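You operate a simulated robot arm through the tools that you are given. There is no shell and no other tool. Be economical: measure what you need, move in short steps, check, and stop when the job is done.

The job below is to be done with a simulated two-armed robot. You get a single attempt, and the scene is never put back.

Task
Set the cream and teal stop blocks in the green row, push the yellow rail against them and clamp it.
Fine: cream goes in hole 62, teal in hole 72; the rail with that band; the lever clamp on the grey post; leave the other blocks, rails and clamps. Set down upright: stop block painted cream, stop block painted teal.

The check looks at the end state, three seconds after you hand in, the way a careful person would. Anything else that was tipped, shoved, dropped, spilled or broken makes it a failure.

Robot
Two 7-joint arms with fingered hands on one trunk, on a base that drives. Base frame: it is fixed to the floor where the robot stands at the start and does not move with it; the origin is under the middle of the robot, x ahead of it, y to its left, z up; the surface under the hand at the start is at about z = 0.86. Readings come in m, degrees, newtons and seconds.
The left shoulder is at the start at [0.07, 0.169, 1.218], the right one opposite. With the tool pointing down near the work surface each hand reaches from about 0.24 to 0.68 m from the robot's upright axis, wherever it stands, measured 20 degrees to its own side. Places, roughly: box rail with the green band [0.5, 1, 0.75]; lever clamp on the cream post [1.25, 0.5, 1]; lever clamp on the teal post [1.25, 0.25, 1]; lever of the clamp on the blue base [0.4, -2.2, 1]; lever of the clamp on the cream base [0.7, -3.8, 1]; lever of the clamp on the cream post [1.3, 0.4, 1]; lever of the clamp on the green base [0.7, -3.3, 1]; lever of the clamp on the grey post [0.8, 0.4, 1]; lever of the clamp on the purple base [0.7, -3.6, 1]; lever of the clamp on the teal post [1.3, 0.2, 1]; lever of the clamp on the yellow base [0.7, -2.6, 1]; stop block painted orange (4x4x8 cm) [0.5, 0.2, 0.9]. Payload 3.4 kg a hand.
The tool frame of a hand sits at the grasp point between the pads (the TCP): z along the fingers, y along the line on which they close. The tips reach 0.023 m beyond it. The gripper opens to 0.116 m. The gripper's body begins 0.065 m behind the TCP. The gripper is a hand of 4 fingers: y runs from the thumb to the fingers, the wrist lies at [0, 0, -0.211] in the tool frame, and closing takes about 1.5 s.
Orientation is that of the tool frame in the base frame, as a unit quaternion [w, x, y, z]. With the fingers straight down and closing along the base's y, the tool's x points along the base's -x, its y along +y and its z along -z.

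Tools
- The arms move only by the tool nudge_tool. It takes "left_increments", "right_increments" or both (then of equal length, played together; a hand with none holds still); each is a list of rows, each an object (a shift or turn left out is 0, a gripper value left out holds the last) with "turn": the turn, a rotation vector about the base's x, y, z in units of 8 degrees (1.0 is 8 degrees), a list of three; "offset": the shift along the base's x, y, z in units of 25 mm (1.0 is 25 mm), a list of three; "hand": the gripper command, from -1 (shut) to 1 (fully open), values between in proportion. In form: [{"turn": [wx, wy, wz], "offset": [x, y, z], "hand": hand}, ...]. A call has 1 to 20 rows; each row shifts and turns the commanded pose from where the row before left it. A call with a number of a shift or a turn outside -1 to 1 is refused whole. Rows are played at 5 a second. More than 0.05 m and 8.6 degrees between two rows, or a gripper value outside its range, and nothing of the call is played. A pose out of reach is approached as far as the arm can. The call stops where the force on the tool passes 90 N (or 10 N more than at its start, if that is more) or the arm is blocked; 0.2 s more then pass. Each finger travels about 0.153 m/s and halts on what it meets, pressing with about 22 N; the grip force reading is that of the motor and also rises with nothing between the fingers. The clock runs only during rows and for 0.2 s after the last one: add rows that do not move to give the fingers time. It gives the time, the measured TCP pose, the force on the tool (base axes), the opening and the grip force at its end, in the units of the frame above (readings bear some noise), with the torque about the TCP (base axes, N m) and any sound that the robot's microphone picked up.
- Cameras (640 x 400 px; columns grow to the right, rows downward): "scene" is now at [0.1173, 0.0411, 1.4423]; the picture's right is [0.48, -0.88, 0.00], its down [-0.56, -0.31, -0.77] and it looks along [0.68, 0.37, -0.64] (base axes); focal length 260 px, centre (320, 200). "left" rides on the left gripper at [-0.069, 0.001, -0.09] in its tool frame; the picture's right is [-0.01, -1.00, 0.00], its down [0.79, -0.01, -0.61] and it looks along [0.61, -0.01, 0.79] (tool axes); focal length 251 px, centre (320, 200). "right" rides on the right gripper at [0.069, 0.001, -0.09] in its tool frame; the picture's right is [-0.01, 1.00, 0.00], its down [-0.80, -0.01, -0.61] and it looks along [-0.61, -0.01, 0.80] (tool axes); focal length 251 px, centre (320, 200). There is no depth. A picture from a camera that has moved, and an enlarged one, comes with that camera's place and axes in the base frame and with its lens. The place of the scene camera against the robot may be out by one fixed shift of up to 0.012 m in any direction.
- grab_frame(camera): a new picture of that camera. The clock stands still meanwhile.
- raise_lower(by): slides the trunk up (or, below 0, down) by that many m; the arms and the scene camera ride with it, the base frame stays. It gives what a move gives, with no picture.
- drive_base(legs): drives the robot by 1 to 6 legs, each [ahead, left, turn to the left] in m, m and degrees, along the robot's own axes; the way and the turn of a leg run together, so that a leg with both is an arc; at most 1.5 m and 180 degrees a leg. The arms and the cameras ride along, it lands a little off, and it stops where it bumps. It gives what a move gives.
- set_grasp(shape, hand): the hand has 4 fingers and takes this shape, open, in about a second: jaw (thumb against the fingers, like two jaws); tri (thumb and two fingers); tip (a fingertip pinch); poke (one finger out to press); point (the index stretched); flat (the hand flat); cup (the hand cupped); fist (a fist). The gripper value then closes the fingers along that shape, each until it touches; the sizes above hold for jaw. It gives what a move gives, with no picture.
- head_to(pan, tilt): turns the head with the scene camera to pan (to the left, within 86 degrees either way) and tilt (down, from -29 to 69), counted from straight ahead of the robot. It gives what a move gives.
- close_up(camera, box): a new picture of the part [left, top, right, bottom] of that camera's present view, enlarged. The clock stands still meanwhile.
- close_job(): hands the job in; it is judged then, once.

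Work in short steps. Places have to be worked out from the pictures, the camera data and where the tool is seen: move nearer, look again, correct. Check each grasp and each placing, and mend what went wrong. You have 120 turns and 92 pictures in all, those below and enlarged ones among them. Open the grippers and draw the arms clear of the work before you hand the job in, unless the task says otherwise; then end with one line.

The tools are called after "Emit:" as name(argument=value, ...) on one line, values as JSON. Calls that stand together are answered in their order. nudge_tool: Moves the arms, as the interface text tells. Its arguments: {"type":"object","properties":{"left_increments":{"type":"array","items":{"type":"object","properties":{"turn":{"type":"array","items":{"type":"number"}},"offset":{"type":"array","items":{"type":"number"}},"hand":{"type":"number"}}}},"right_increments":{"type":"array","items":{"type":"object","properties":{"turn":{"type":"array","items":{"type":"number"}},"offset":{"type":"array","items":{"type":"number"}},"hand":{"type":"number"}}}}},"required":[]} The other tools are called the same way: raise_lower (by) slides the trunk up or down; set_grasp (shape, hand) gives the hand a shape; drive_base (legs) drives the base; head_to (pan, tilt) turns the head that bears the scene camera; grab_frame (camera) takes a picture; close_up (camera, box) takes an enlarged picture of a part of a camera's view; close_job () hands the job in.

At the start:

```text
time: 0.0
left_ee_pos: [0.3876, 0.3755, 1.2184]
left_orientation: [0.001, 0.0, 1.0, 0.0]
left_force: [-0.6, 0.4, 0.0]
left_ft_torque: [0.01, -0.02, -0.03]
left_grip_width: 0.1157
left_grasp_force: 0.0
left_shape: jaw
right_ee_pos: [0.5643, -0.0622, 1.1764]
right_orientation: [0.0, 0.001, 1.0, 0.0]
right_force: [0.2, 0.0, 0.0]
right_ft_torque: [-0.01, 0.01, -0.01]
right_grip_width: 0.1159
right_grasp_force: 0.1
right_shape: jaw
trunk travel left (down, up): [-0.725, 0.215]
robot x, y, heading: [0.004, -0.0024, -0.3]
head pan, tilt: [28.5, 39.7]
```

scene: 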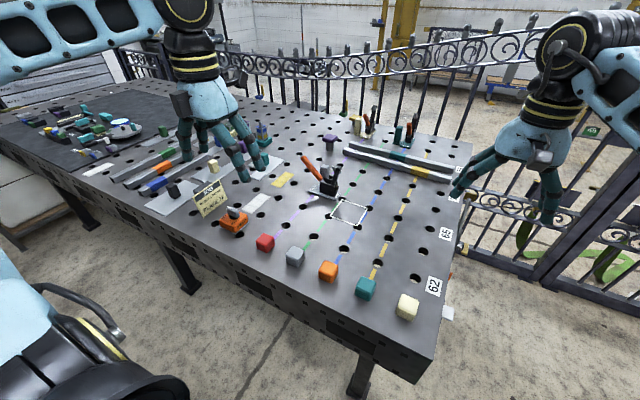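
right: 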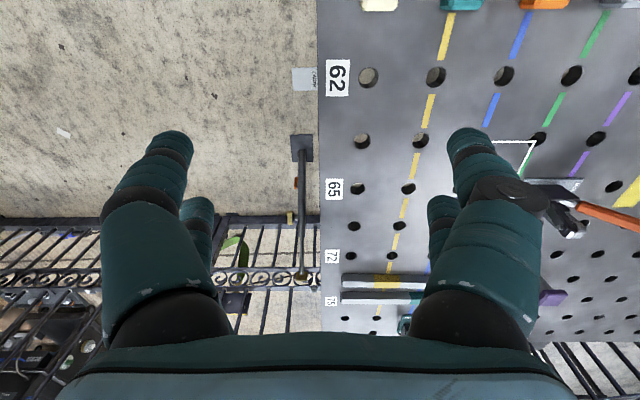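
left: 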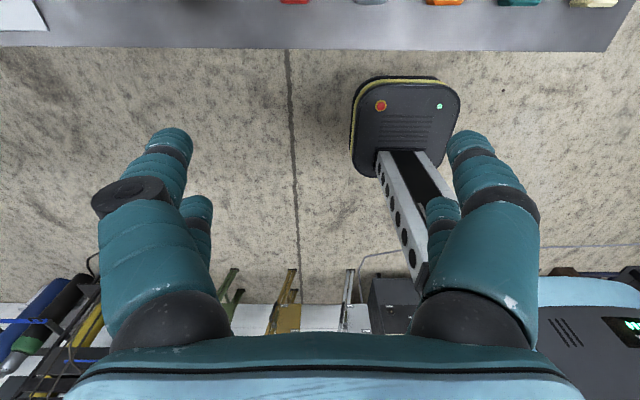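

I'll look at the numbers and the green row, enlarged, first.

Emit:
close_up(camera="scene", box=[280, 120, 480, 245])

Emit:
close_up(camera="right", box=[310, 0, 640, 206])

Emit:
close_up(camera="scene", box=[200, 180, 460, 342])

```text
3.20 times, centred on (380, 182) of scene
camera zoom: at [0.1173, 0.0411, 1.4423], right [0.48, -0.88, 0.0], down [-0.56, -0.31, -0.77], along [0.68, 0.37, -0.64], focal length 831 px, centre (128, 256)
```

zoom: 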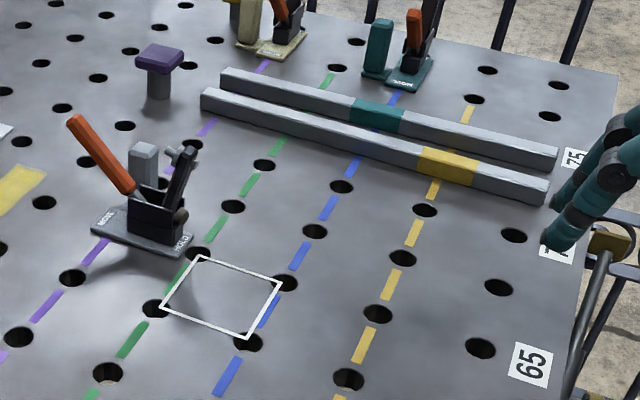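

```text
1.94 times, centred on (475, 103) of right
camera zoom: at [0.4968, -0.0617, 1.266], right [0.01, 1.0, 0.0], down [0.8, -0.01, 0.61], along [0.61, -0.01, -0.8], focal length 488 px, centre (19, 388)
```

zoom: 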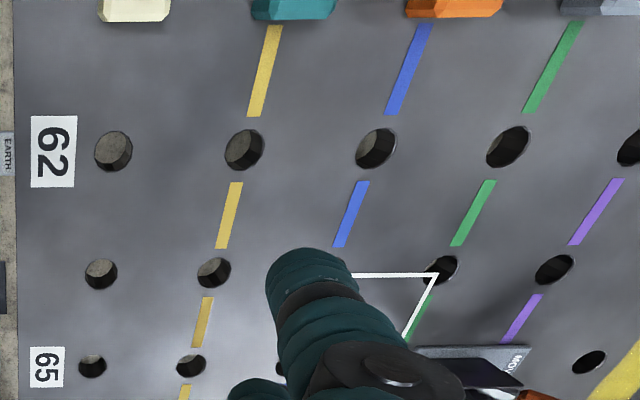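

```text
2.46 times, centred on (330, 261) of scene
camera zoom: at [0.1173, 0.0411, 1.4423], right [0.48, -0.88, 0.0], down [-0.56, -0.31, -0.77], along [0.68, 0.37, -0.64], focal length 639 px, centre (295, 50)
```

zoom: 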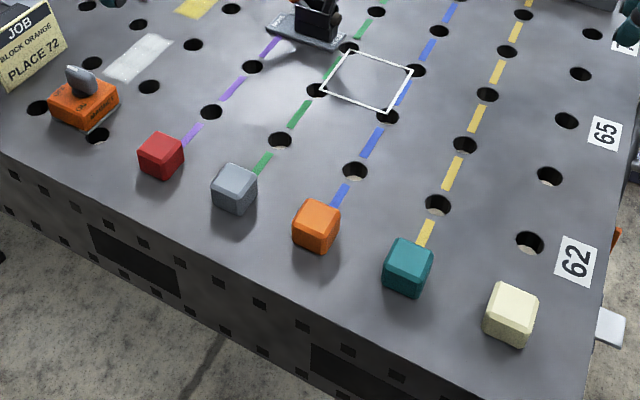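

Looking at the card, the blocks and the clamp more closely.

Emit:
close_up(camera="scene", box=[180, 170, 260, 220])

Emit:
close_up(camera="scene", box=[290, 145, 386, 205])

Emit:
close_up(camera="scene", box=[340, 255, 468, 335])

Emit:
close_up(camera="scene", box=[310, 105, 470, 205])

```text
8.00 times, centred on (220, 195) of scene
camera zoom: at [0.1173, 0.0411, 1.4423], right [0.48, -0.88, 0.0], down [-0.56, -0.31, -0.77], along [0.68, 0.37, -0.64], focal length 2077 px, centre (1120, 240)
```

zoom: 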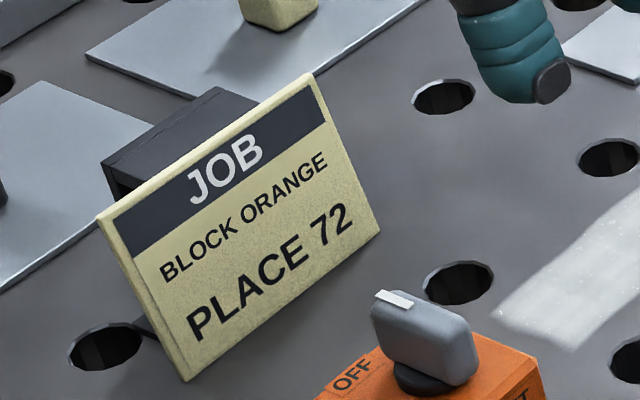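

```text
6.67 times, centred on (338, 175) of scene
camera zoom: at [0.1173, 0.0411, 1.4423], right [0.48, -0.88, 0.0], down [-0.56, -0.31, -0.77], along [0.68, 0.37, -0.64], focal length 1731 px, centre (200, 367)
```

zoom: 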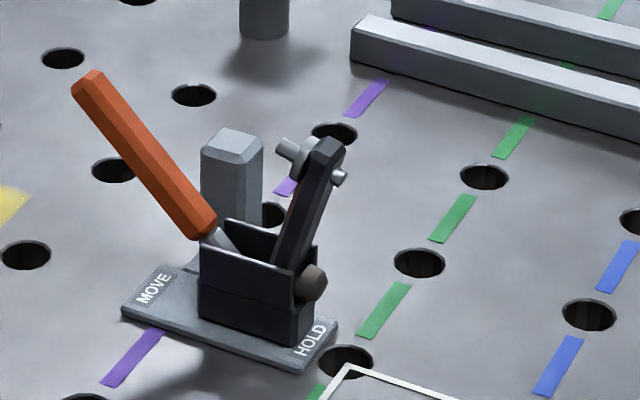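

```text
5.00 times, centred on (404, 295) of scene
camera zoom: at [0.1173, 0.0411, 1.4423], right [0.48, -0.88, 0.0], down [-0.56, -0.31, -0.77], along [0.68, 0.37, -0.64], focal length 1298 px, centre (-100, -275)
```

zoom: 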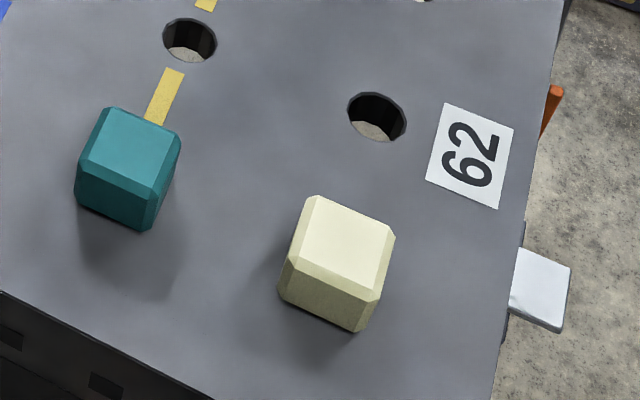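

```text
4.00 times, centred on (390, 155) of scene
camera zoom: at [0.1173, 0.0411, 1.4423], right [0.48, -0.88, 0.0], down [-0.56, -0.31, -0.77], along [0.68, 0.37, -0.64], focal length 1039 px, centre (40, 380)
```

zoom: 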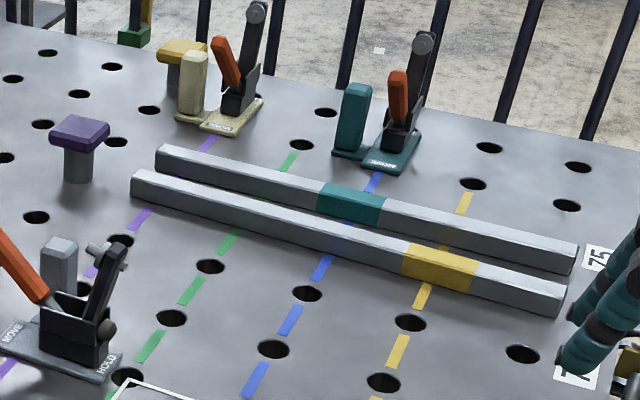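

The clamp plate is at about x 0.76–0.80, y 0.32–0.43. The holes sit on a 0.1 m pitch: hole 62 green ≈ (0.573, 0.307) and hole 72 green ≈ (0.973, 0.307). The card is for the orange block, which is not my job. I'll drive left a little so the right hand covers both the cream block and hole 62.

Emit:
drive_base(legs=[[0, 0.25, 0.3]])

Emit:
head_to(pan=0, tilt=45)

Emit:
grab_frame(camera="scene")

```text
time: 1.8
left_ee_pos: [0.3819, 0.624, 1.2184]
left_orientation: [0.001, -0.005, 1.0, 0.001]
left_force: [1.0, 0.7, -0.5]
left_ft_torque: [-0.04, -0.01, -0.03]
left_grip_width: 0.1157
left_grasp_force: 0.0
left_shape: jaw
right_ee_pos: [0.5639, 0.1885, 1.1755]
right_orientation: [0.0, -0.004, 1.0, 0.0]
right_force: [-0.7, 0.2, 0.8]
right_ft_torque: [-0.02, 0.02, 0.03]
right_grip_width: 0.1159
right_grasp_force: 0.0
right_shape: jaw
trunk travel left (down, up): [-0.725, 0.215]
robot x, y, heading: [-0.0035, 0.2447, 0.5]
head pan, tilt: [28.5, 39.7]
```

```text
time: 2.7
left_ee_pos: [0.3826, 0.625, 1.2169]
left_orientation: [0.0, -0.004, 1.0, 0.0]
left_force: [0.6, -0.4, -0.1]
left_ft_torque: [0.0, -0.01, -0.01]
left_grip_width: 0.1159
left_grasp_force: 0.0
left_shape: jaw
right_ee_pos: [0.5638, 0.1888, 1.1761]
right_orientation: [-0.001, -0.004, 1.0, 0.001]
right_force: [0.2, 0.0, 0.4]
right_ft_torque: [-0.02, 0.02, 0.01]
right_grip_width: 0.1158
right_grasp_force: 0.1
right_shape: jaw
trunk travel left (down, up): [-0.725, 0.215]
robot x, y, heading: [-0.0003, 0.2457, 0.7]
head pan, tilt: [0.0, 45.0]
```

```text
81 pictures are left
camera scene: at [0.1227, 0.2486, 1.4346], right [0.01, -1.0, 0.0], down [-0.71, -0.01, -0.71], along [0.71, 0.01, -0.71], focal length 260 px, centre (320, 200)
```

scene: 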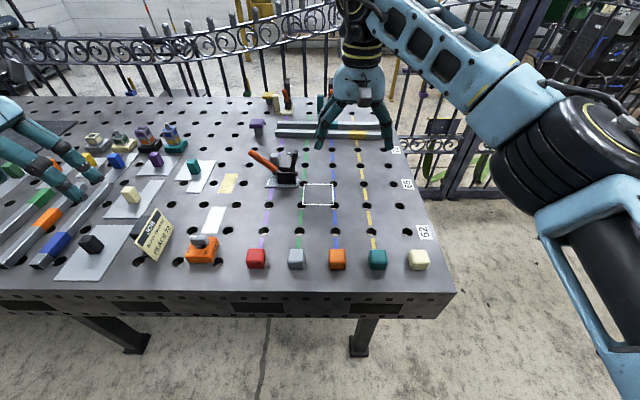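

The table front edge is at x≈0.40. I'll move the right hand over the cream block, partly open, and look with its camera.

Emit:
nudge_tool(right_increments=[{"offset": [-0.44, -0.9, -0.75], "hand": 0.5}, {"offset": [-0.44, -0.9, -0.75]}, {"offset": [-0.44, -0.9, -0.75]}, {"offset": [-0.44, -0.9, -0.75]}, {"offset": [-0.44, -0.9, -0.75]}, {"offset": [-0.44, -0.9, -0.75]}, {"offset": [-0.44, -0.9, -0.75]}, {"offset": [-0.44, -0.9, -0.75]}, {}])

Emit:
grab_frame(camera="right")

Emit:
close_up(camera="scene", box=[340, 210, 460, 285])

```text
time: 4.7
left_ee_pos: [0.3828, 0.6265, 1.2163]
left_orientation: [0.0, -0.004, 1.0, 0.0]
left_force: [-0.3, -0.1, -0.5]
left_ft_torque: [-0.02, -0.04, 0.0]
left_grip_width: 0.1156
left_grasp_force: 0.0
left_shape: jaw
right_ee_pos: [0.4766, 0.0079, 1.0231]
right_orientation: [0.0, -0.004, 1.0, 0.0]
right_force: [-0.6, 0.3, 0.1]
right_ft_torque: [-0.01, -0.01, 0.01]
right_grip_width: 0.0874
right_grasp_force: 0.1
right_shape: jaw
trunk travel left (down, up): [-0.725, 0.215]
robot x, y, heading: [-0.0031, 0.2479, 0.5]
head pan, tilt: [0.0, 45.0]
```

```text
80 pictures are left
camera right: at [0.4085, 0.0082, 1.1133], right [0.0, 1.0, 0.0], down [0.8, 0.0, 0.61], along [0.61, 0.0, -0.8], focal length 251 px, centre (320, 200)
```

right: 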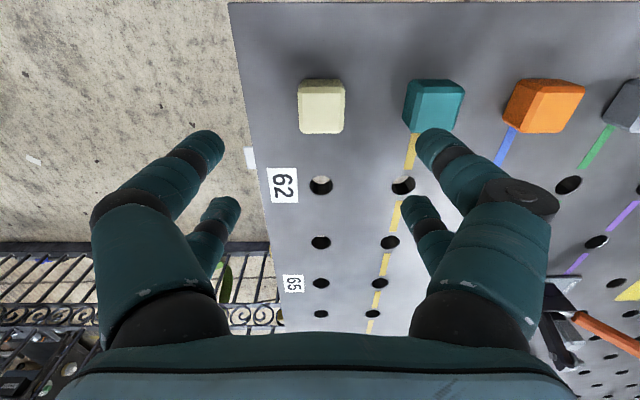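

```text
5.33 times, centred on (400, 248) of scene
camera zoom: at [0.1229, 0.2492, 1.4346], right [0.01, -1.0, 0.0], down [-0.71, -0.01, -0.71], along [0.71, 0.01, -0.71], focal length 1385 px, centre (-107, -53)
```

zoom: 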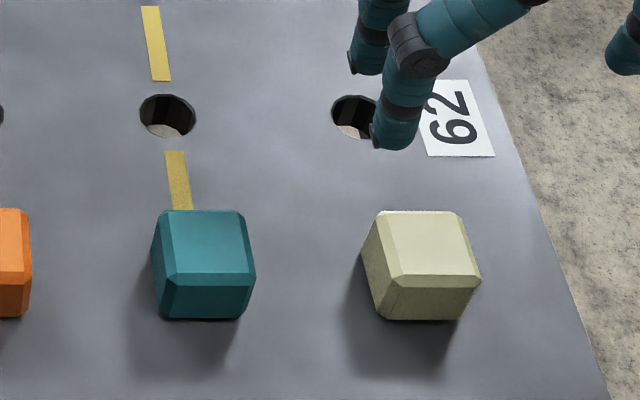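

I'll close up on the cream block in the hand camera to fix its centre.

Emit:
close_up(camera="right", box=[260, 65, 420, 165])

```text
4.00 times, centred on (340, 115) of right
camera zoom: at [0.4085, 0.0082, 1.1133], right [0.0, 1.0, 0.0], down [0.8, 0.0, 0.61], along [0.61, 0.0, -0.8], focal length 1006 px, centre (240, 540)
```

zoom: 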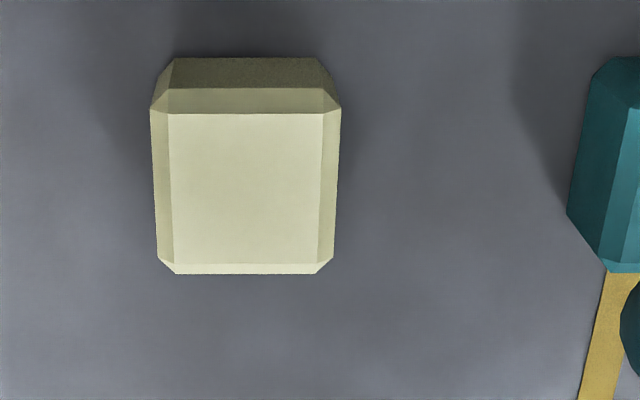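

The head is about 4 cm wide, centred at ≈(0.479, 0.0095), top ≈0.90. I'll descend around it and close.

Emit:
nudge_tool(right_increments=[{"offset": [0.1, 0.06, -0.9]}, {"offset": [0, 0, -0.9]}, {"offset": [0, 0, -0.9]}, {"offset": [0, 0, -0.9]}, {"offset": [0, 0, -0.9]}, {"offset": [0, 0, -0.8]}, {"hand": -1}, {"hand": -1}, {"hand": -1}, {"hand": -1}, {"hand": -1}])

Emit:
grab_frame(camera="right")

```text
time: 7.1
left_ee_pos: [0.381, 0.6261, 1.2177]
left_orientation: [-0.001, -0.005, 1.0, 0.0]
left_force: [0.5, 0.3, -0.2]
left_ft_torque: [-0.01, 0.0, -0.01]
left_grip_width: 0.1158
left_grasp_force: 0.1
left_shape: jaw
right_ee_pos: [0.4781, 0.0119, 0.8943]
right_orientation: [0.0, -0.003, 1.0, -0.001]
right_force: [-4.9, 0.9, -0.3]
right_ft_torque: [0.05, 0.16, 0.02]
right_grip_width: 0.0288
right_grasp_force: 22.2
right_shape: jaw
trunk travel left (down, up): [-0.725, 0.215]
robot x, y, heading: [0.0015, 0.2509, 0.5]
head pan, tilt: [0.0, 45.0]
```

```text
77 pictures are left
camera right: at [0.4097, 0.0111, 0.9845], right [0.0, 1.0, 0.0], down [0.8, 0.0, 0.61], along [0.61, 0.0, -0.8], focal length 251 px, centre (320, 200)
```

right: 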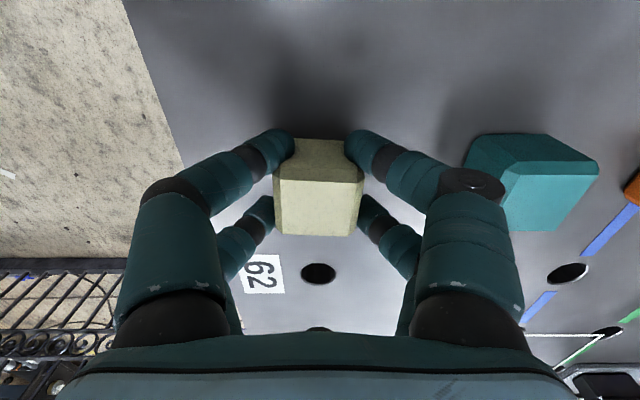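

The fingers hold the head on both sides. I'll lift straight up 0.1 m and look.

Emit:
nudge_tool(right_increments=[{"offset": [0, 0, 0.3]}, {"offset": [0, 0, 0.7]}, {"offset": [0, 0, 0.9]}, {"offset": [0, 0, 0.9]}, {"offset": [0, 0, 0.9]}, {"offset": [0, 0, 0.5]}, {}])

Emit:
grab_frame(camera="right")

Emit:
close_up(camera="scene", box=[340, 180, 500, 280])

```text
time: 8.7
left_ee_pos: [0.3824, 0.6248, 1.2178]
left_orientation: [0.0, -0.005, 1.0, 0.0]
left_force: [-0.8, -1.1, -0.6]
left_ft_torque: [0.0, -0.03, -0.02]
left_grip_width: 0.1159
left_grasp_force: 0.0
left_shape: jaw
right_ee_pos: [0.4794, 0.0134, 0.9991]
right_orientation: [0.0, -0.003, 1.0, 0.0]
right_force: [-0.1, -0.7, -3.1]
right_ft_torque: [-0.02, 0.0, 0.02]
right_grip_width: 0.029
right_grasp_force: 22.3
right_shape: jaw
trunk travel left (down, up): [-0.725, 0.215]
robot x, y, heading: [0.0022, 0.2521, 0.5]
head pan, tilt: [0.0, 45.0]
```

```text
76 pictures are left
camera right: at [0.4112, 0.013, 1.0888], right [0.0, 1.0, 0.0], down [0.8, 0.0, 0.61], along [0.61, 0.0, -0.8], focal length 251 px, centre (320, 200)
```

right: 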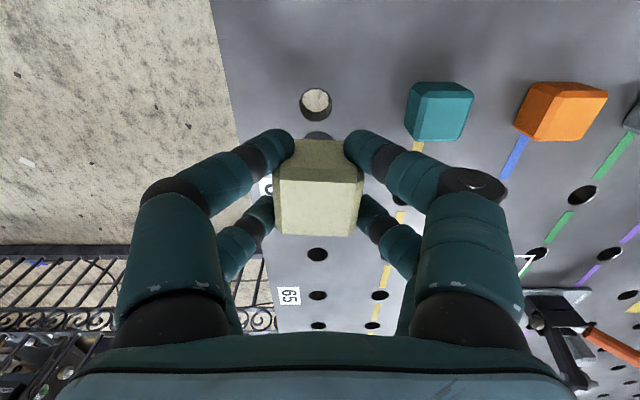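

```text
4.00 times, centred on (420, 230) of scene
camera zoom: at [0.123, 0.2482, 1.4345], right [0.01, -1.0, 0.0], down [-0.71, -0.01, -0.71], along [0.71, 0.01, -0.71], focal length 1039 px, centre (-80, 80)
```

zoom: 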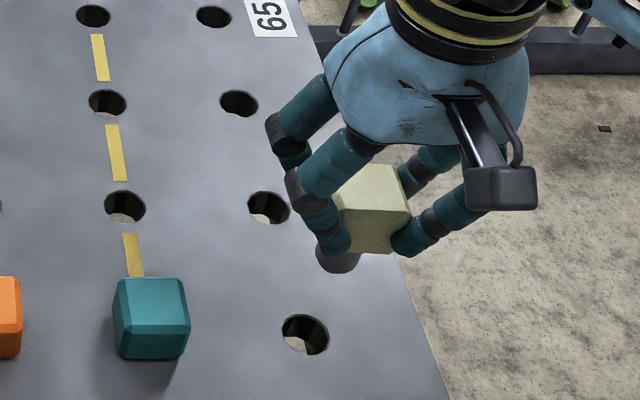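

The cream block is out: a peg with a head, held square. I'll carry it over hole 62 in the green row and look down before inserting.

Emit:
nudge_tool(right_increments=[{"offset": [0.99, 0, 0.8]}, {"offset": [0.99, 0.3, 0.4]}, {"offset": [0.99, 0.8, 0]}, {"offset": [0.99, 0.95, 0]}, {"offset": [0, 0.95, 0]}, {"offset": [0, 0.95, 0]}, {"offset": [0, 0.95, 0]}, {"offset": [0, 0.95, 0]}, {"offset": [0, 0.95, 0]}, {"offset": [0, 0.95, 0]}, {"offset": [0, 0.95, 0]}, {"offset": [0, 0.95, 0]}, {"offset": [0, 0.95, 0]}, {"offset": [0, 0.95, 0]}, {"offset": [0, 0.3, 0]}, {}, {}])

Emit:
grab_frame(camera="right")

Emit:
grab_frame(camera="scene")

```text
time: 12.3
left_ee_pos: [0.382, 0.6263, 1.2182]
left_orientation: [0.0, -0.005, 1.0, 0.0]
left_force: [-0.3, 0.1, 0.1]
left_ft_torque: [0.0, -0.01, 0.03]
left_grip_width: 0.1161
left_grasp_force: 0.0
left_shape: jaw
right_ee_pos: [0.5713, 0.3035, 1.0285]
right_orientation: [-0.001, -0.004, 1.0, -0.001]
right_force: [-0.3, 0.3, -2.5]
right_ft_torque: [-0.02, 0.01, 0.05]
right_grip_width: 0.0268
right_grasp_force: 21.9
right_shape: jaw
right hand out of reach, approached as far as the arm can: row 14, 15
trunk travel left (down, up): [-0.725, 0.215]
robot x, y, heading: [-0.0018, 0.2435, 0.4]
head pan, tilt: [0.0, 45.0]
```

```text
74 pictures are left
camera right: at [0.5032, 0.3037, 1.1194], right [0.0, 1.0, 0.0], down [0.8, 0.0, 0.61], along [0.61, 0.0, -0.8], focal length 251 px, centre (320, 200)
```

right: 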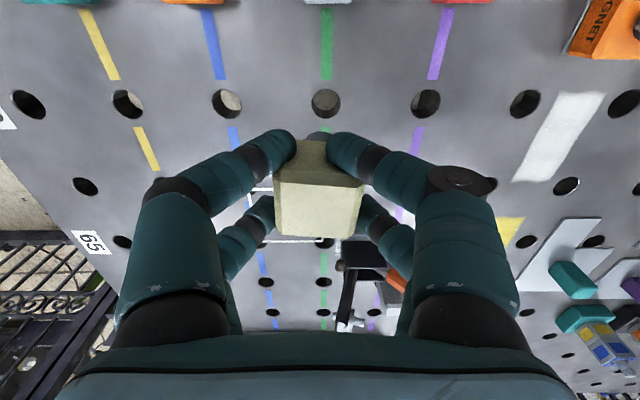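

```text
73 pictures are left
camera scene: at [0.1227, 0.2494, 1.4346], right [0.01, -1.0, 0.0], down [-0.71, -0.01, -0.71], along [0.71, 0.01, -0.71], focal length 260 px, centre (320, 200)
```

scene: 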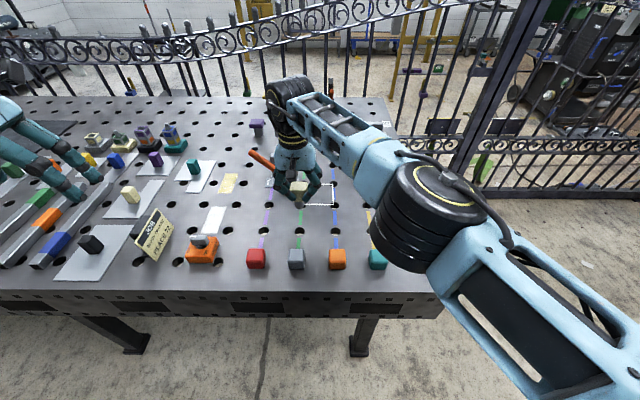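

Hole 62 green measures (0.5786, 0.3097), but the arm is near its limit. I'll pull the hand back 0.14 m and drive ahead 0.15 m so the hole is comfortably in reach.

Emit:
nudge_tool(right_increments=[{"offset": [-0.93, 0, 0]}, {"offset": [-0.93, 0, 0]}, {"offset": [-0.93, 0, 0]}, {"offset": [-0.93, 0, 0]}, {"offset": [-0.93, 0, 0]}, {"offset": [-0.93, 0, 0]}, {}])

Emit:
drive_base(legs=[[0.15, 0, -0.4]])

```text
time: 13.9
left_ee_pos: [0.3829, 0.6239, 1.2177]
left_orientation: [0.0, -0.004, 1.0, 0.001]
left_force: [-0.3, -0.4, 0.1]
left_ft_torque: [0.01, -0.02, 0.01]
left_grip_width: 0.1158
left_grasp_force: 0.1
left_shape: jaw
right_ee_pos: [0.433, 0.3023, 1.0288]
right_orientation: [0.0, -0.003, 1.0, 0.0]
right_force: [-0.1, 0.1, -2.7]
right_ft_torque: [0.02, 0.01, -0.02]
right_grip_width: 0.026
right_grasp_force: 21.9
right_shape: jaw
trunk travel left (down, up): [-0.725, 0.215]
robot x, y, heading: [-0.0031, 0.2453, 0.5]
head pan, tilt: [0.0, 45.0]
```

```text
time: 15.3
left_ee_pos: [0.5346, 0.6229, 1.2185]
left_orientation: [0.0, -0.001, 1.0, 0.0]
left_force: [0.5, 0.3, 0.5]
left_ft_torque: [0.01, -0.02, 0.02]
left_grip_width: 0.1159
left_grasp_force: 0.0
left_shape: jaw
right_ee_pos: [0.5815, 0.3, 1.0296]
right_orientation: [0.001, 0.0, 1.0, -0.001]
right_force: [0.1, -0.1, -2.0]
right_ft_torque: [-0.01, -0.01, -0.02]
right_grip_width: 0.0258
right_grasp_force: 21.2
right_shape: jaw
trunk travel left (down, up): [-0.725, 0.215]
robot x, y, heading: [0.152, 0.2501, 0.3]
head pan, tilt: [0.0, 45.0]
```

Checking the view from the hand for block and hole.

Emit:
grab_frame(camera="right")

Emit:
close_up(camera="right", box=[240, 80, 400, 180])

```text
72 pictures are left
camera right: at [0.5143, 0.3003, 1.1195], right [0.01, 1.0, 0.0], down [0.79, -0.01, 0.61], along [0.61, -0.01, -0.79], focal length 251 px, centre (320, 200)
```

right: 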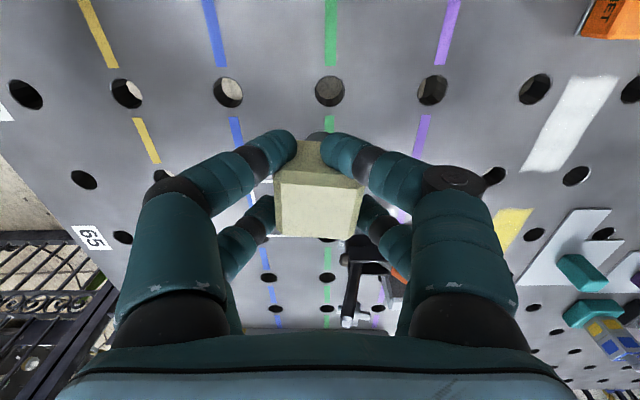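

```text
4.00 times, centred on (320, 130) of right
camera zoom: at [0.5143, 0.3003, 1.1195], right [0.01, 1.0, 0.0], down [0.79, -0.01, 0.61], along [0.61, -0.01, -0.79], focal length 1006 px, centre (320, 480)
```

zoom: 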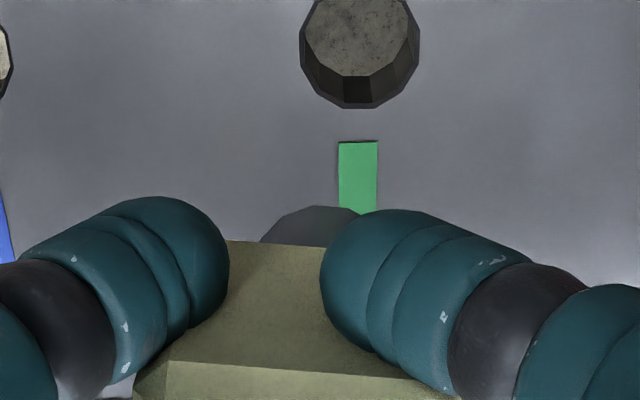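

Checking the block's attitude in the hand more closely.

Emit:
close_up(camera="right", box=[256, 125, 384, 250])

Emit:
close_up(camera="scene", box=[240, 170, 400, 290])

```text
3.20 times, centred on (320, 188) of right
camera zoom: at [0.5143, 0.3003, 1.1195], right [0.01, 1.0, 0.0], down [0.79, -0.01, 0.61], along [0.61, -0.01, -0.79], focal length 805 px, centre (320, 240)
```

zoom: 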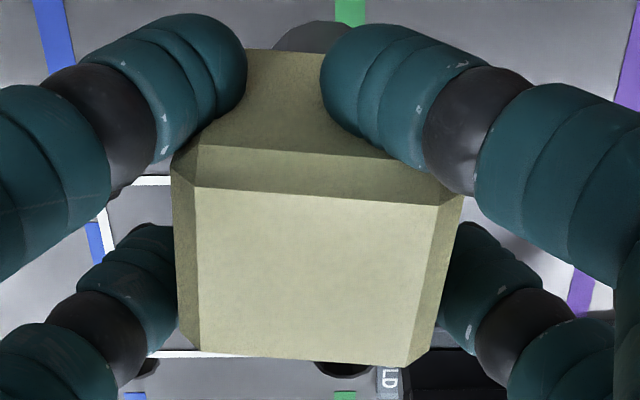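

```text
3.33 times, centred on (320, 230) of scene
camera zoom: at [0.2721, 0.2484, 1.4348], right [0.0, -1.0, 0.0], down [-0.71, 0.0, -0.71], along [0.71, 0.0, -0.71], focal length 866 px, centre (320, 100)
```

zoom: 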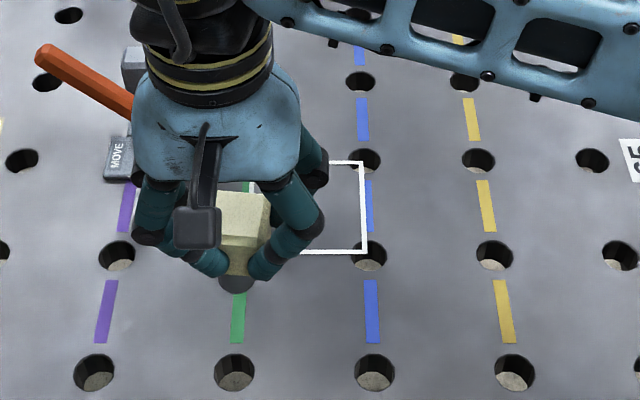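

The block is yawed about 4.5° in the hand, and the hole is at (0.579, 0.3096). I'll correct yaw and place, then descend to just above the table and check.

Emit:
nudge_tool(right_increments=[{"offset": [-0.1, 0.38, 0], "turn": [0, 0, 0.56]}, {"offset": [0, 0, -0.8]}, {"offset": [0, 0, -0.8]}, {"offset": [0, 0, -0.8]}, {"offset": [0, 0, -0.7]}, {}, {}])

Emit:
grab_frame(camera="right")

Emit:
close_up(camera="scene", box=[240, 200, 360, 290])

```text
time: 16.9
left_ee_pos: [0.5368, 0.6234, 1.2177]
left_orientation: [0.0, -0.001, 1.0, 0.0]
left_force: [0.0, -0.3, 0.1]
left_ft_torque: [0.04, 0.02, 0.01]
left_grip_width: 0.1161
left_grasp_force: 0.1
left_shape: jaw
right_ee_pos: [0.582, 0.3089, 0.9498]
right_orientation: [0.0, -0.039, 0.999, 0.0]
right_force: [-1.3, 0.1, -3.1]
right_ft_torque: [0.0, 0.01, -0.01]
right_grip_width: 0.0259
right_grasp_force: 21.8
right_shape: jaw
trunk travel left (down, up): [-0.725, 0.215]
robot x, y, heading: [0.1539, 0.2455, 0.2]
head pan, tilt: [0.0, 45.0]
```

```text
68 pictures are left
camera right: at [0.5144, 0.3037, 1.0399], right [-0.07, 1.0, 0.0], down [0.79, 0.06, 0.61], along [0.6, 0.04, -0.8], focal length 251 px, centre (320, 200)
```

right: 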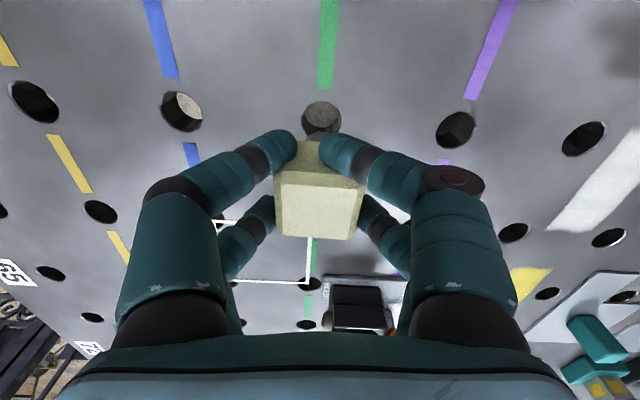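

```text
4.44 times, centred on (300, 245) of scene
camera zoom: at [0.2745, 0.2484, 1.4346], right [0.0, -1.0, 0.0], down [-0.71, 0.0, -0.71], along [0.71, 0.0, -0.71], focal length 1154 px, centre (409, 0)
```

zoom: 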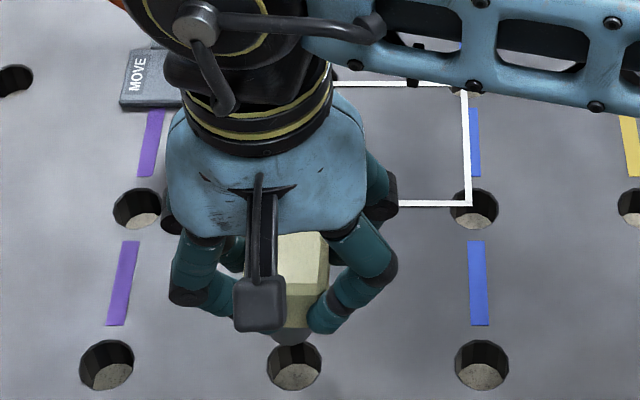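

The hole reads ≈(0.578, 0.3085) and the tool is at (0.582, 0.309). I'll shift −3.5 mm in x and lower gently.

Emit:
nudge_tool(right_increments=[{"offset": [-0.14, 0, 0]}, {"offset": [0, 0, -0.3]}, {"offset": [0, 0, -0.4]}, {"offset": [0, 0, -0.4]}, {"offset": [0, 0, -0.3]}, {}])

Emit:
grab_frame(camera="right")

```text
time: 18.3
left_ee_pos: [0.5359, 0.6238, 1.2173]
left_orientation: [0.0, -0.001, 1.0, -0.001]
left_force: [-0.8, -0.4, 0.5]
left_ft_torque: [-0.01, 0.0, 0.0]
left_grip_width: 0.1158
left_grasp_force: 0.1
left_shape: jaw
right_ee_pos: [0.5775, 0.309, 0.917]
right_orientation: [-0.001, -0.04, 0.999, -0.001]
right_force: [-1.5, 0.6, -2.4]
right_ft_torque: [0.05, 0.13, -0.02]
right_grip_width: 0.0262
right_grasp_force: 21.6
right_shape: jaw
trunk travel left (down, up): [-0.725, 0.215]
robot x, y, heading: [0.1561, 0.2482, 0.1]
head pan, tilt: [0.0, 45.0]
```

```text
66 pictures are left
camera right: at [0.5101, 0.3044, 1.0067], right [-0.07, 1.0, 0.0], down [0.79, 0.06, 0.61], along [0.6, 0.04, -0.8], focal length 251 px, centre (320, 200)
```

right: 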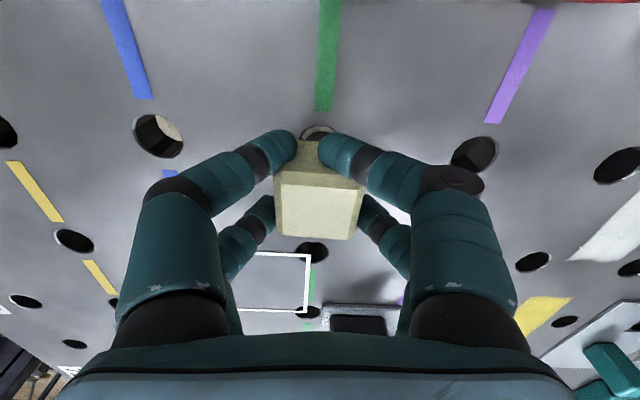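

The peg is entering the hole with no force. I'll lower until it seats.

Emit:
nudge_tool(right_increments=[{"offset": [0, 0, -0.3]}, {"offset": [0, 0, -0.3]}, {"offset": [0, 0, -0.25]}, {"offset": [0, 0, -0.1]}, {}])

Emit:
close_up(camera="right", box=[240, 100, 400, 250])

Emit:
close_up(camera="scene", box=[240, 200, 360, 290])

```text
time: 19.5
left_ee_pos: [0.534, 0.6245, 1.2202]
left_orientation: [0.001, -0.001, 1.0, 0.0]
left_force: [-0.2, 0.3, 0.6]
left_ft_torque: [-0.01, 0.0, 0.01]
left_grip_width: 0.1159
left_grasp_force: 0.1
left_shape: jaw
right_ee_pos: [0.5773, 0.3103, 0.8944]
right_orientation: [0.002, -0.039, 0.999, 0.0]
right_force: [-4.9, 0.5, 11.0]
right_ft_torque: [-0.21, -0.11, 0.02]
right_grip_width: 0.0258
right_grasp_force: 21.5
right_shape: jaw
trunk travel left (down, up): [-0.725, 0.215]
robot x, y, heading: [0.145, 0.247, 0.1]
head pan, tilt: [0.0, 45.0]
```

```text
2.67 times, centred on (320, 175) of right
camera zoom: at [0.5082, 0.3041, 0.9843], right [-0.07, 1.0, 0.0], down [0.79, 0.05, 0.61], along [0.61, 0.04, -0.79], focal length 670 px, centre (320, 267)
```

zoom: 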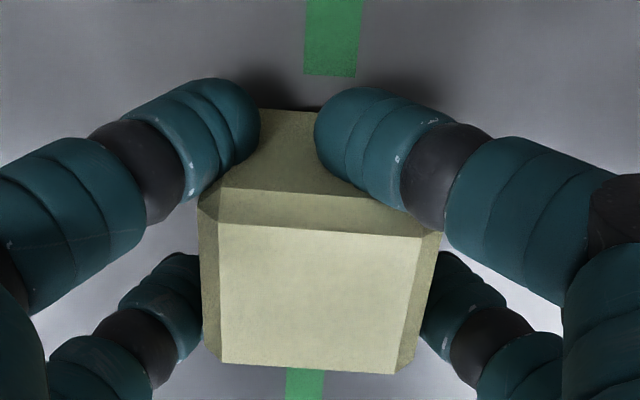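

```text
4.44 times, centred on (300, 245) of scene
camera zoom: at [0.2711, 0.2484, 1.4351], right [0.0, -1.0, 0.0], down [-0.71, 0.0, -0.71], along [0.71, 0.0, -0.71], focal length 1154 px, centre (409, 0)
```

zoom: 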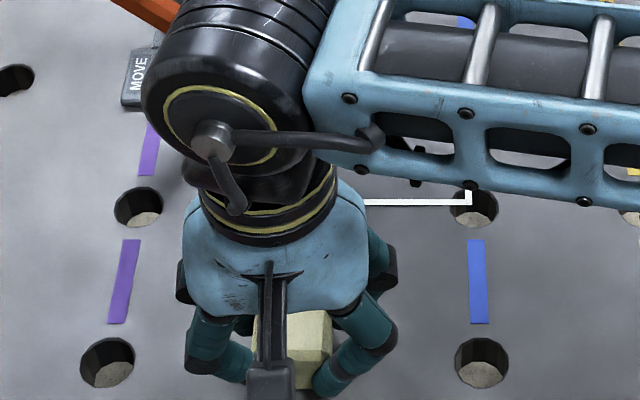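

Seated at z 0.894, the same as in its original hole. I'll release, rise and inspect.

Emit:
nudge_tool(right_increments=[{"offset": [0, 0, 0.1]}, {"hand": 0.4}, {"hand": 0.4}, {"hand": 0.4}, {"offset": [0, 0, 0.6]}, {"offset": [0, 0, 0.9]}, {"offset": [0, 0, 0.9]}, {"offset": [0, 0, 0.9]}, {"offset": [0, 0, 0.9], "turn": [0, 0, -0.56]}, {"offset": [0, 0, 0.9]}, {}])

Emit:
close_up(camera="right", box=[200, 50, 440, 200])

```text
time: 21.9
left_ee_pos: [0.5369, 0.6225, 1.2179]
left_orientation: [0.0, -0.001, 1.0, 0.0]
left_force: [1.0, -0.2, 0.3]
left_ft_torque: [-0.01, -0.04, 0.02]
left_grip_width: 0.116
left_grasp_force: 0.2
left_shape: jaw
right_ee_pos: [0.5781, 0.3091, 1.0229]
right_orientation: [0.0, 0.0, 1.0, 0.001]
right_force: [-0.4, -0.6, 0.2]
right_ft_torque: [-0.01, 0.02, 0.03]
right_grip_width: 0.0807
right_grasp_force: 0.1
right_shape: jaw
trunk travel left (down, up): [-0.725, 0.215]
robot x, y, heading: [0.152, 0.2494, 0.1]
head pan, tilt: [0.0, 45.0]
```

```text
2.67 times, centred on (320, 125) of right
camera zoom: at [0.5098, 0.3095, 1.1125], right [0.01, 1.0, 0.0], down [0.8, -0.01, 0.61], along [0.61, -0.01, -0.8], focal length 670 px, centre (320, 400)
```

zoom: 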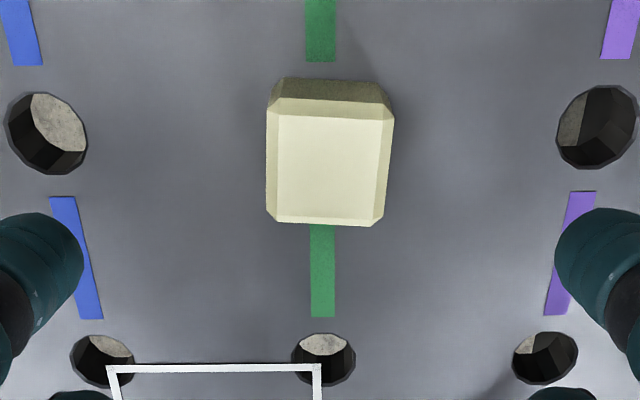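

Cream is set. Before planning the drive towards hole 72, I'll look at the robot's own front and the table edge with the left camera.

Emit:
grab_frame(camera="left")

Emit:
head_to(pan=0, tilt=69)

Emit:
grab_frame(camera="scene")

```text
62 pictures are left
camera left: at [0.6051, 0.6248, 1.3073], right [0.01, -1.0, 0.0], down [-0.79, -0.01, 0.61], along [-0.61, -0.01, -0.79], focal length 251 px, centre (320, 200)
```

left: 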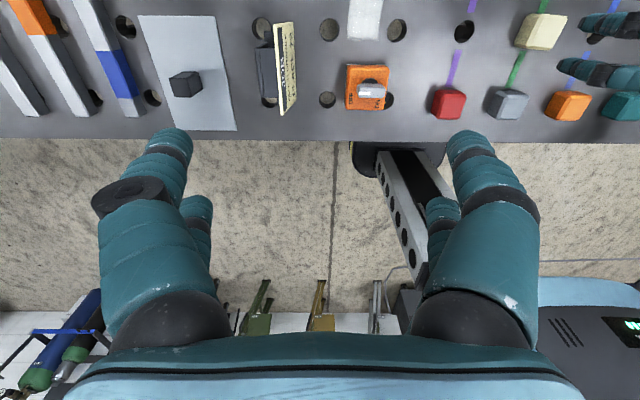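

```text
time: 22.8
left_ee_pos: [0.5349, 0.6244, 1.2181]
left_orientation: [0.0, -0.001, 1.0, 0.0]
left_force: [0.7, 0.0, 0.2]
left_ft_torque: [0.0, -0.01, -0.03]
left_grip_width: 0.116
left_grasp_force: 0.0
left_shape: jaw
right_ee_pos: [0.5773, 0.3086, 1.0213]
right_orientation: [0.0, 0.0, 1.0, 0.001]
right_force: [1.2, -0.4, -0.2]
right_ft_torque: [0.01, 0.01, 0.01]
right_grip_width: 0.0805
right_grasp_force: 0.0
right_shape: jaw
trunk travel left (down, up): [-0.725, 0.215]
robot x, y, heading: [0.1496, 0.2495, 0.0]
head pan, tilt: [0.0, 68.8]
```

```text
61 pictures are left
camera scene: at [0.2489, 0.2483, 1.4058], right [0.0, -1.0, 0.0], down [-0.93, 0.0, -0.36], along [0.36, 0.0, -0.93], focal length 260 px, centre (320, 200)
```

scene: 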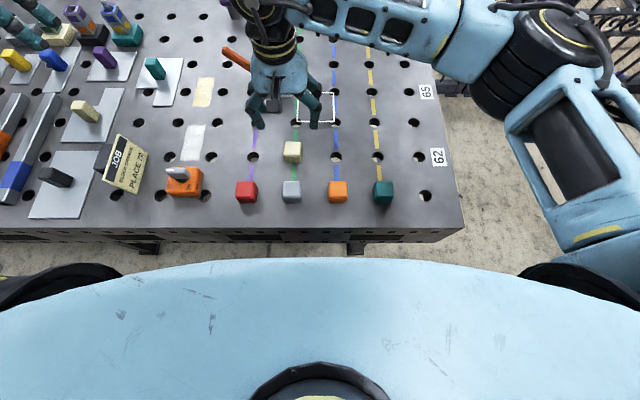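

The chest overhangs forward about 0.13 m, so I need its underside height before driving over the table. I'll tilt the left hand up 32° to view the robot's front.

Emit:
nudge_tool(left_increments=[{"turn": [0, 1, 0]}, {"turn": [0, 1, 0]}, {"turn": [0, 1, 0]}, {"turn": [0, 1, 0]}, {}])

Emit:
grab_frame(camera="left")

```text
time: 24.0
left_ee_pos: [0.5364, 0.6241, 1.2177]
left_orientation: [-0.275, -0.001, 0.961, 0.0]
left_force: [-0.5, -0.4, 0.6]
left_ft_torque: [0.02, 0.01, 0.0]
left_grip_width: 0.1159
left_grasp_force: 0.1
left_shape: jaw
right_ee_pos: [0.5791, 0.31, 1.0228]
right_orientation: [0.0, 0.0, 1.0, 0.0]
right_force: [-0.2, -0.5, -0.5]
right_ft_torque: [-0.01, -0.02, -0.02]
right_grip_width: 0.0807
right_grasp_force: 0.1
right_shape: jaw
trunk travel left (down, up): [-0.725, 0.215]
robot x, y, heading: [0.1507, 0.2449, 0.2]
head pan, tilt: [0.0, 68.8]
```

```text
60 pictures are left
camera left: at [0.6415, 0.6254, 1.2572], right [0.01, -1.0, -0.01], down [-0.35, -0.01, 0.94], along [-0.94, -0.01, -0.35], focal length 251 px, centre (320, 200)
```

left: 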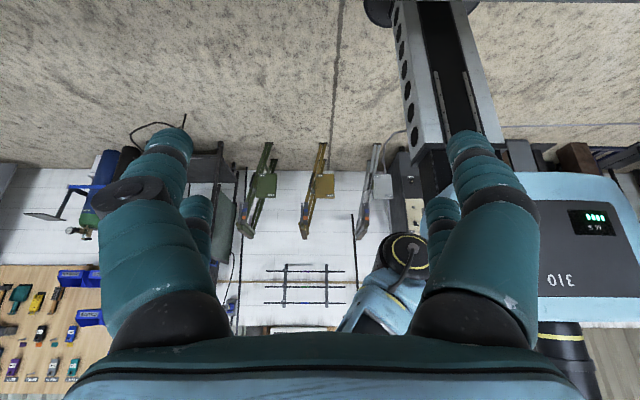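

The chest underside is at z≈1.08 and clears everything. The table leg near y≈0.07 means I should be further left when driving under. Next I'll go over the teal block and set the left hand back upright.

Emit:
nudge_tool(right_increments=[{"offset": [0, 0, 0.3]}, {"offset": [-0.5, -0.9, 0]}, {"offset": [-0.5, -0.9, 0]}, {"offset": [-0.5, -0.9, 0]}, {"offset": [-0.5, -0.9, 0]}, {"offset": [-0.5, -0.9, 0]}, {"offset": [-0.5, -0.9, 0]}, {"offset": [-0.5, -0.9, 0]}, {"offset": [-0.5, -0.9, 0]}, {"offset": [0, -0.8, 0]}, {}], left_increments=[{"turn": [0, -1, 0]}, {"turn": [0, -1, 0]}, {"turn": [0, -1, 0]}, {"turn": [0, -1, 0]}, {}, {}, {}, {}, {}, {}, {}])

Emit:
close_up(camera="right", box=[240, 60, 400, 160])

```text
time: 26.4
left_ee_pos: [0.5377, 0.6231, 1.2191]
left_orientation: [0.0, -0.001, 1.0, 0.0]
left_force: [-0.1, -0.4, -0.5]
left_ft_torque: [0.01, 0.01, 0.01]
left_grip_width: 0.1158
left_grasp_force: 0.1
left_shape: jaw
right_ee_pos: [0.4899, 0.1063, 1.0242]
right_orientation: [0.001, 0.0, 1.0, 0.0]
right_force: [-0.2, 0.5, 0.7]
right_ft_torque: [-0.01, -0.02, 0.01]
right_grip_width: 0.0808
right_grasp_force: 0.1
right_shape: jaw
right hand out of reach, approached as far as the arm can: row 5, 6, 7
trunk travel left (down, up): [-0.725, 0.215]
robot x, y, heading: [0.1517, 0.2524, 0.1]
head pan, tilt: [0.0, 68.8]
```

```text
4.00 times, centred on (320, 110) of right
camera zoom: at [0.422, 0.1074, 1.114], right [0.01, 1.0, 0.0], down [0.8, -0.01, 0.61], along [0.61, -0.01, -0.8], focal length 1006 px, centre (320, 560)
```

zoom: 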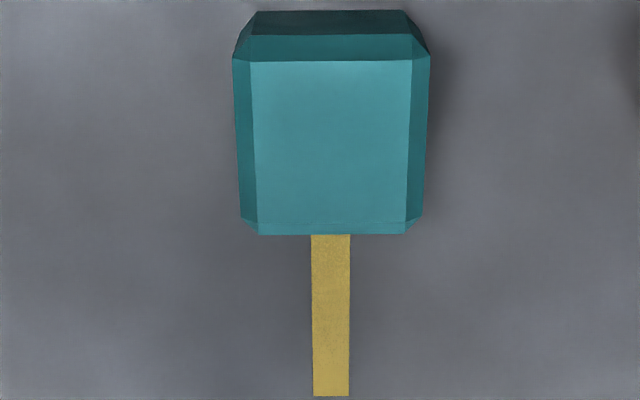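

The teal head is at (0.479, 0.1085), but the arm is at its inner limit. I'll back the base 0.12 m and re-aim the hand.

Emit:
drive_base(legs=[[-0.12, 0, 0]])

Emit:
nudge_tool(right_increments=[{"offset": [0.9, 0, 0]}, {"offset": [0.9, 0, 0]}, {"offset": [0.9, 0, 0]}, {"offset": [0.9, 0, 0]}, {"offset": [0.8, 0.1, 0]}, {}])

Emit:
close_up(camera="right", box=[240, 60, 400, 160])

```text
time: 27.6
left_ee_pos: [0.4162, 0.6234, 1.2178]
left_orientation: [-0.001, -0.001, 1.0, 0.0]
left_force: [0.1, 1.0, 0.6]
left_ft_torque: [0.03, 0.03, 0.0]
left_grip_width: 0.1162
left_grasp_force: 0.1
left_shape: jaw
right_ee_pos: [0.3696, 0.107, 1.0244]
right_orientation: [-0.001, -0.001, 1.0, 0.0]
right_force: [0.4, 0.3, 0.3]
right_ft_torque: [0.03, 0.0, 0.01]
right_grip_width: 0.0809
right_grasp_force: 0.0
right_shape: jaw
trunk travel left (down, up): [-0.725, 0.215]
robot x, y, heading: [0.0294, 0.2486, 0.0]
head pan, tilt: [0.0, 68.8]
```

```text
time: 29.0
left_ee_pos: [0.4148, 0.6243, 1.2197]
left_orientation: [0.001, -0.002, 1.0, 0.0]
left_force: [0.1, -0.2, 0.8]
left_ft_torque: [0.01, 0.01, -0.03]
left_grip_width: 0.1157
left_grasp_force: 0.1
left_shape: jaw
right_ee_pos: [0.4802, 0.1099, 1.0248]
right_orientation: [0.001, 0.0, 1.0, 0.0]
right_force: [-0.2, 0.0, -0.2]
right_ft_torque: [0.01, 0.01, 0.01]
right_grip_width: 0.081
right_grasp_force: 0.0
right_shape: jaw
trunk travel left (down, up): [-0.725, 0.215]
robot x, y, heading: [0.0314, 0.2479, 0.1]
head pan, tilt: [0.0, 68.8]
```

```text
4.00 times, centred on (320, 110) of right
camera zoom: at [0.4117, 0.1096, 1.1145], right [0.01, 1.0, 0.0], down [0.79, -0.01, 0.61], along [0.61, 0.0, -0.79], focal length 1006 px, centre (320, 560)
```

zoom: 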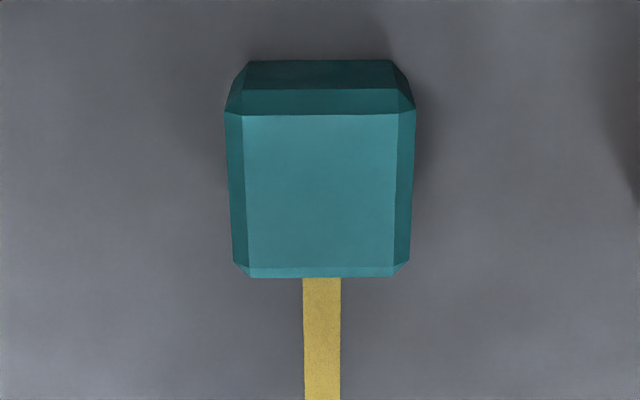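

Aligned. Descend, grip, lift.

Emit:
nudge_tool(right_increments=[{"offset": [-0.04, 0, -0.9]}, {"offset": [0, 0, -0.9]}, {"offset": [0, 0, -0.9]}, {"offset": [0, 0, -0.9]}, {"offset": [0, 0, -0.9]}, {"offset": [0, 0, -0.8]}, {}, {"hand": -1}, {"hand": -1}, {"hand": -1}, {"hand": -1}, {"hand": -1}, {"offset": [0, 0, 0.3]}, {"offset": [0, 0, 0.8]}, {"offset": [0, 0, 0.9]}, {"offset": [0, 0, 0.9]}, {"offset": [0, 0, 0.9]}, {"offset": [0, 0, 0.9]}, {"offset": [0, 0, 0.9]}, {}])

Emit:
grab_frame(camera="right")

```text
time: 33.2
left_ee_pos: [0.415, 0.6225, 1.2182]
left_orientation: [0.0, -0.001, 1.0, 0.0]
left_force: [0.2, -0.9, -0.7]
left_ft_torque: [-0.02, 0.02, -0.03]
left_grip_width: 0.1159
left_grasp_force: 0.1
left_shape: jaw
right_ee_pos: [0.4773, 0.1102, 1.0331]
right_orientation: [-0.001, -0.001, 1.0, 0.0]
right_force: [0.6, 0.2, -3.4]
right_ft_torque: [0.04, -0.03, 0.01]
right_grip_width: 0.0347
right_grasp_force: 22.5
right_shape: jaw
trunk travel left (down, up): [-0.725, 0.215]
robot x, y, heading: [0.0318, 0.2512, 0.1]
head pan, tilt: [0.0, 68.8]
```

```text
57 pictures are left
camera right: at [0.4103, 0.1112, 1.1224], right [0.01, 1.0, 0.0], down [0.8, -0.01, 0.61], along [0.61, 0.0, -0.8], focal length 251 px, centre (320, 200)
```

right: 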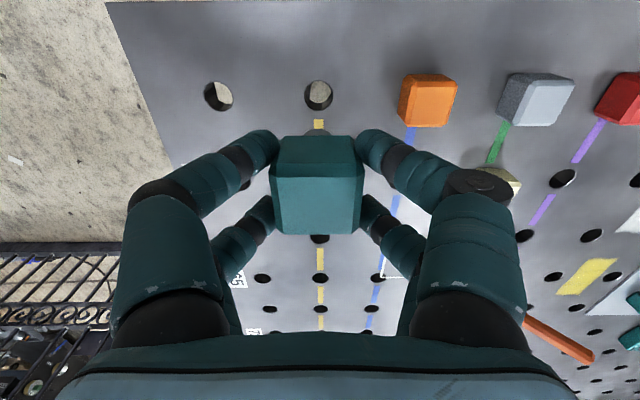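

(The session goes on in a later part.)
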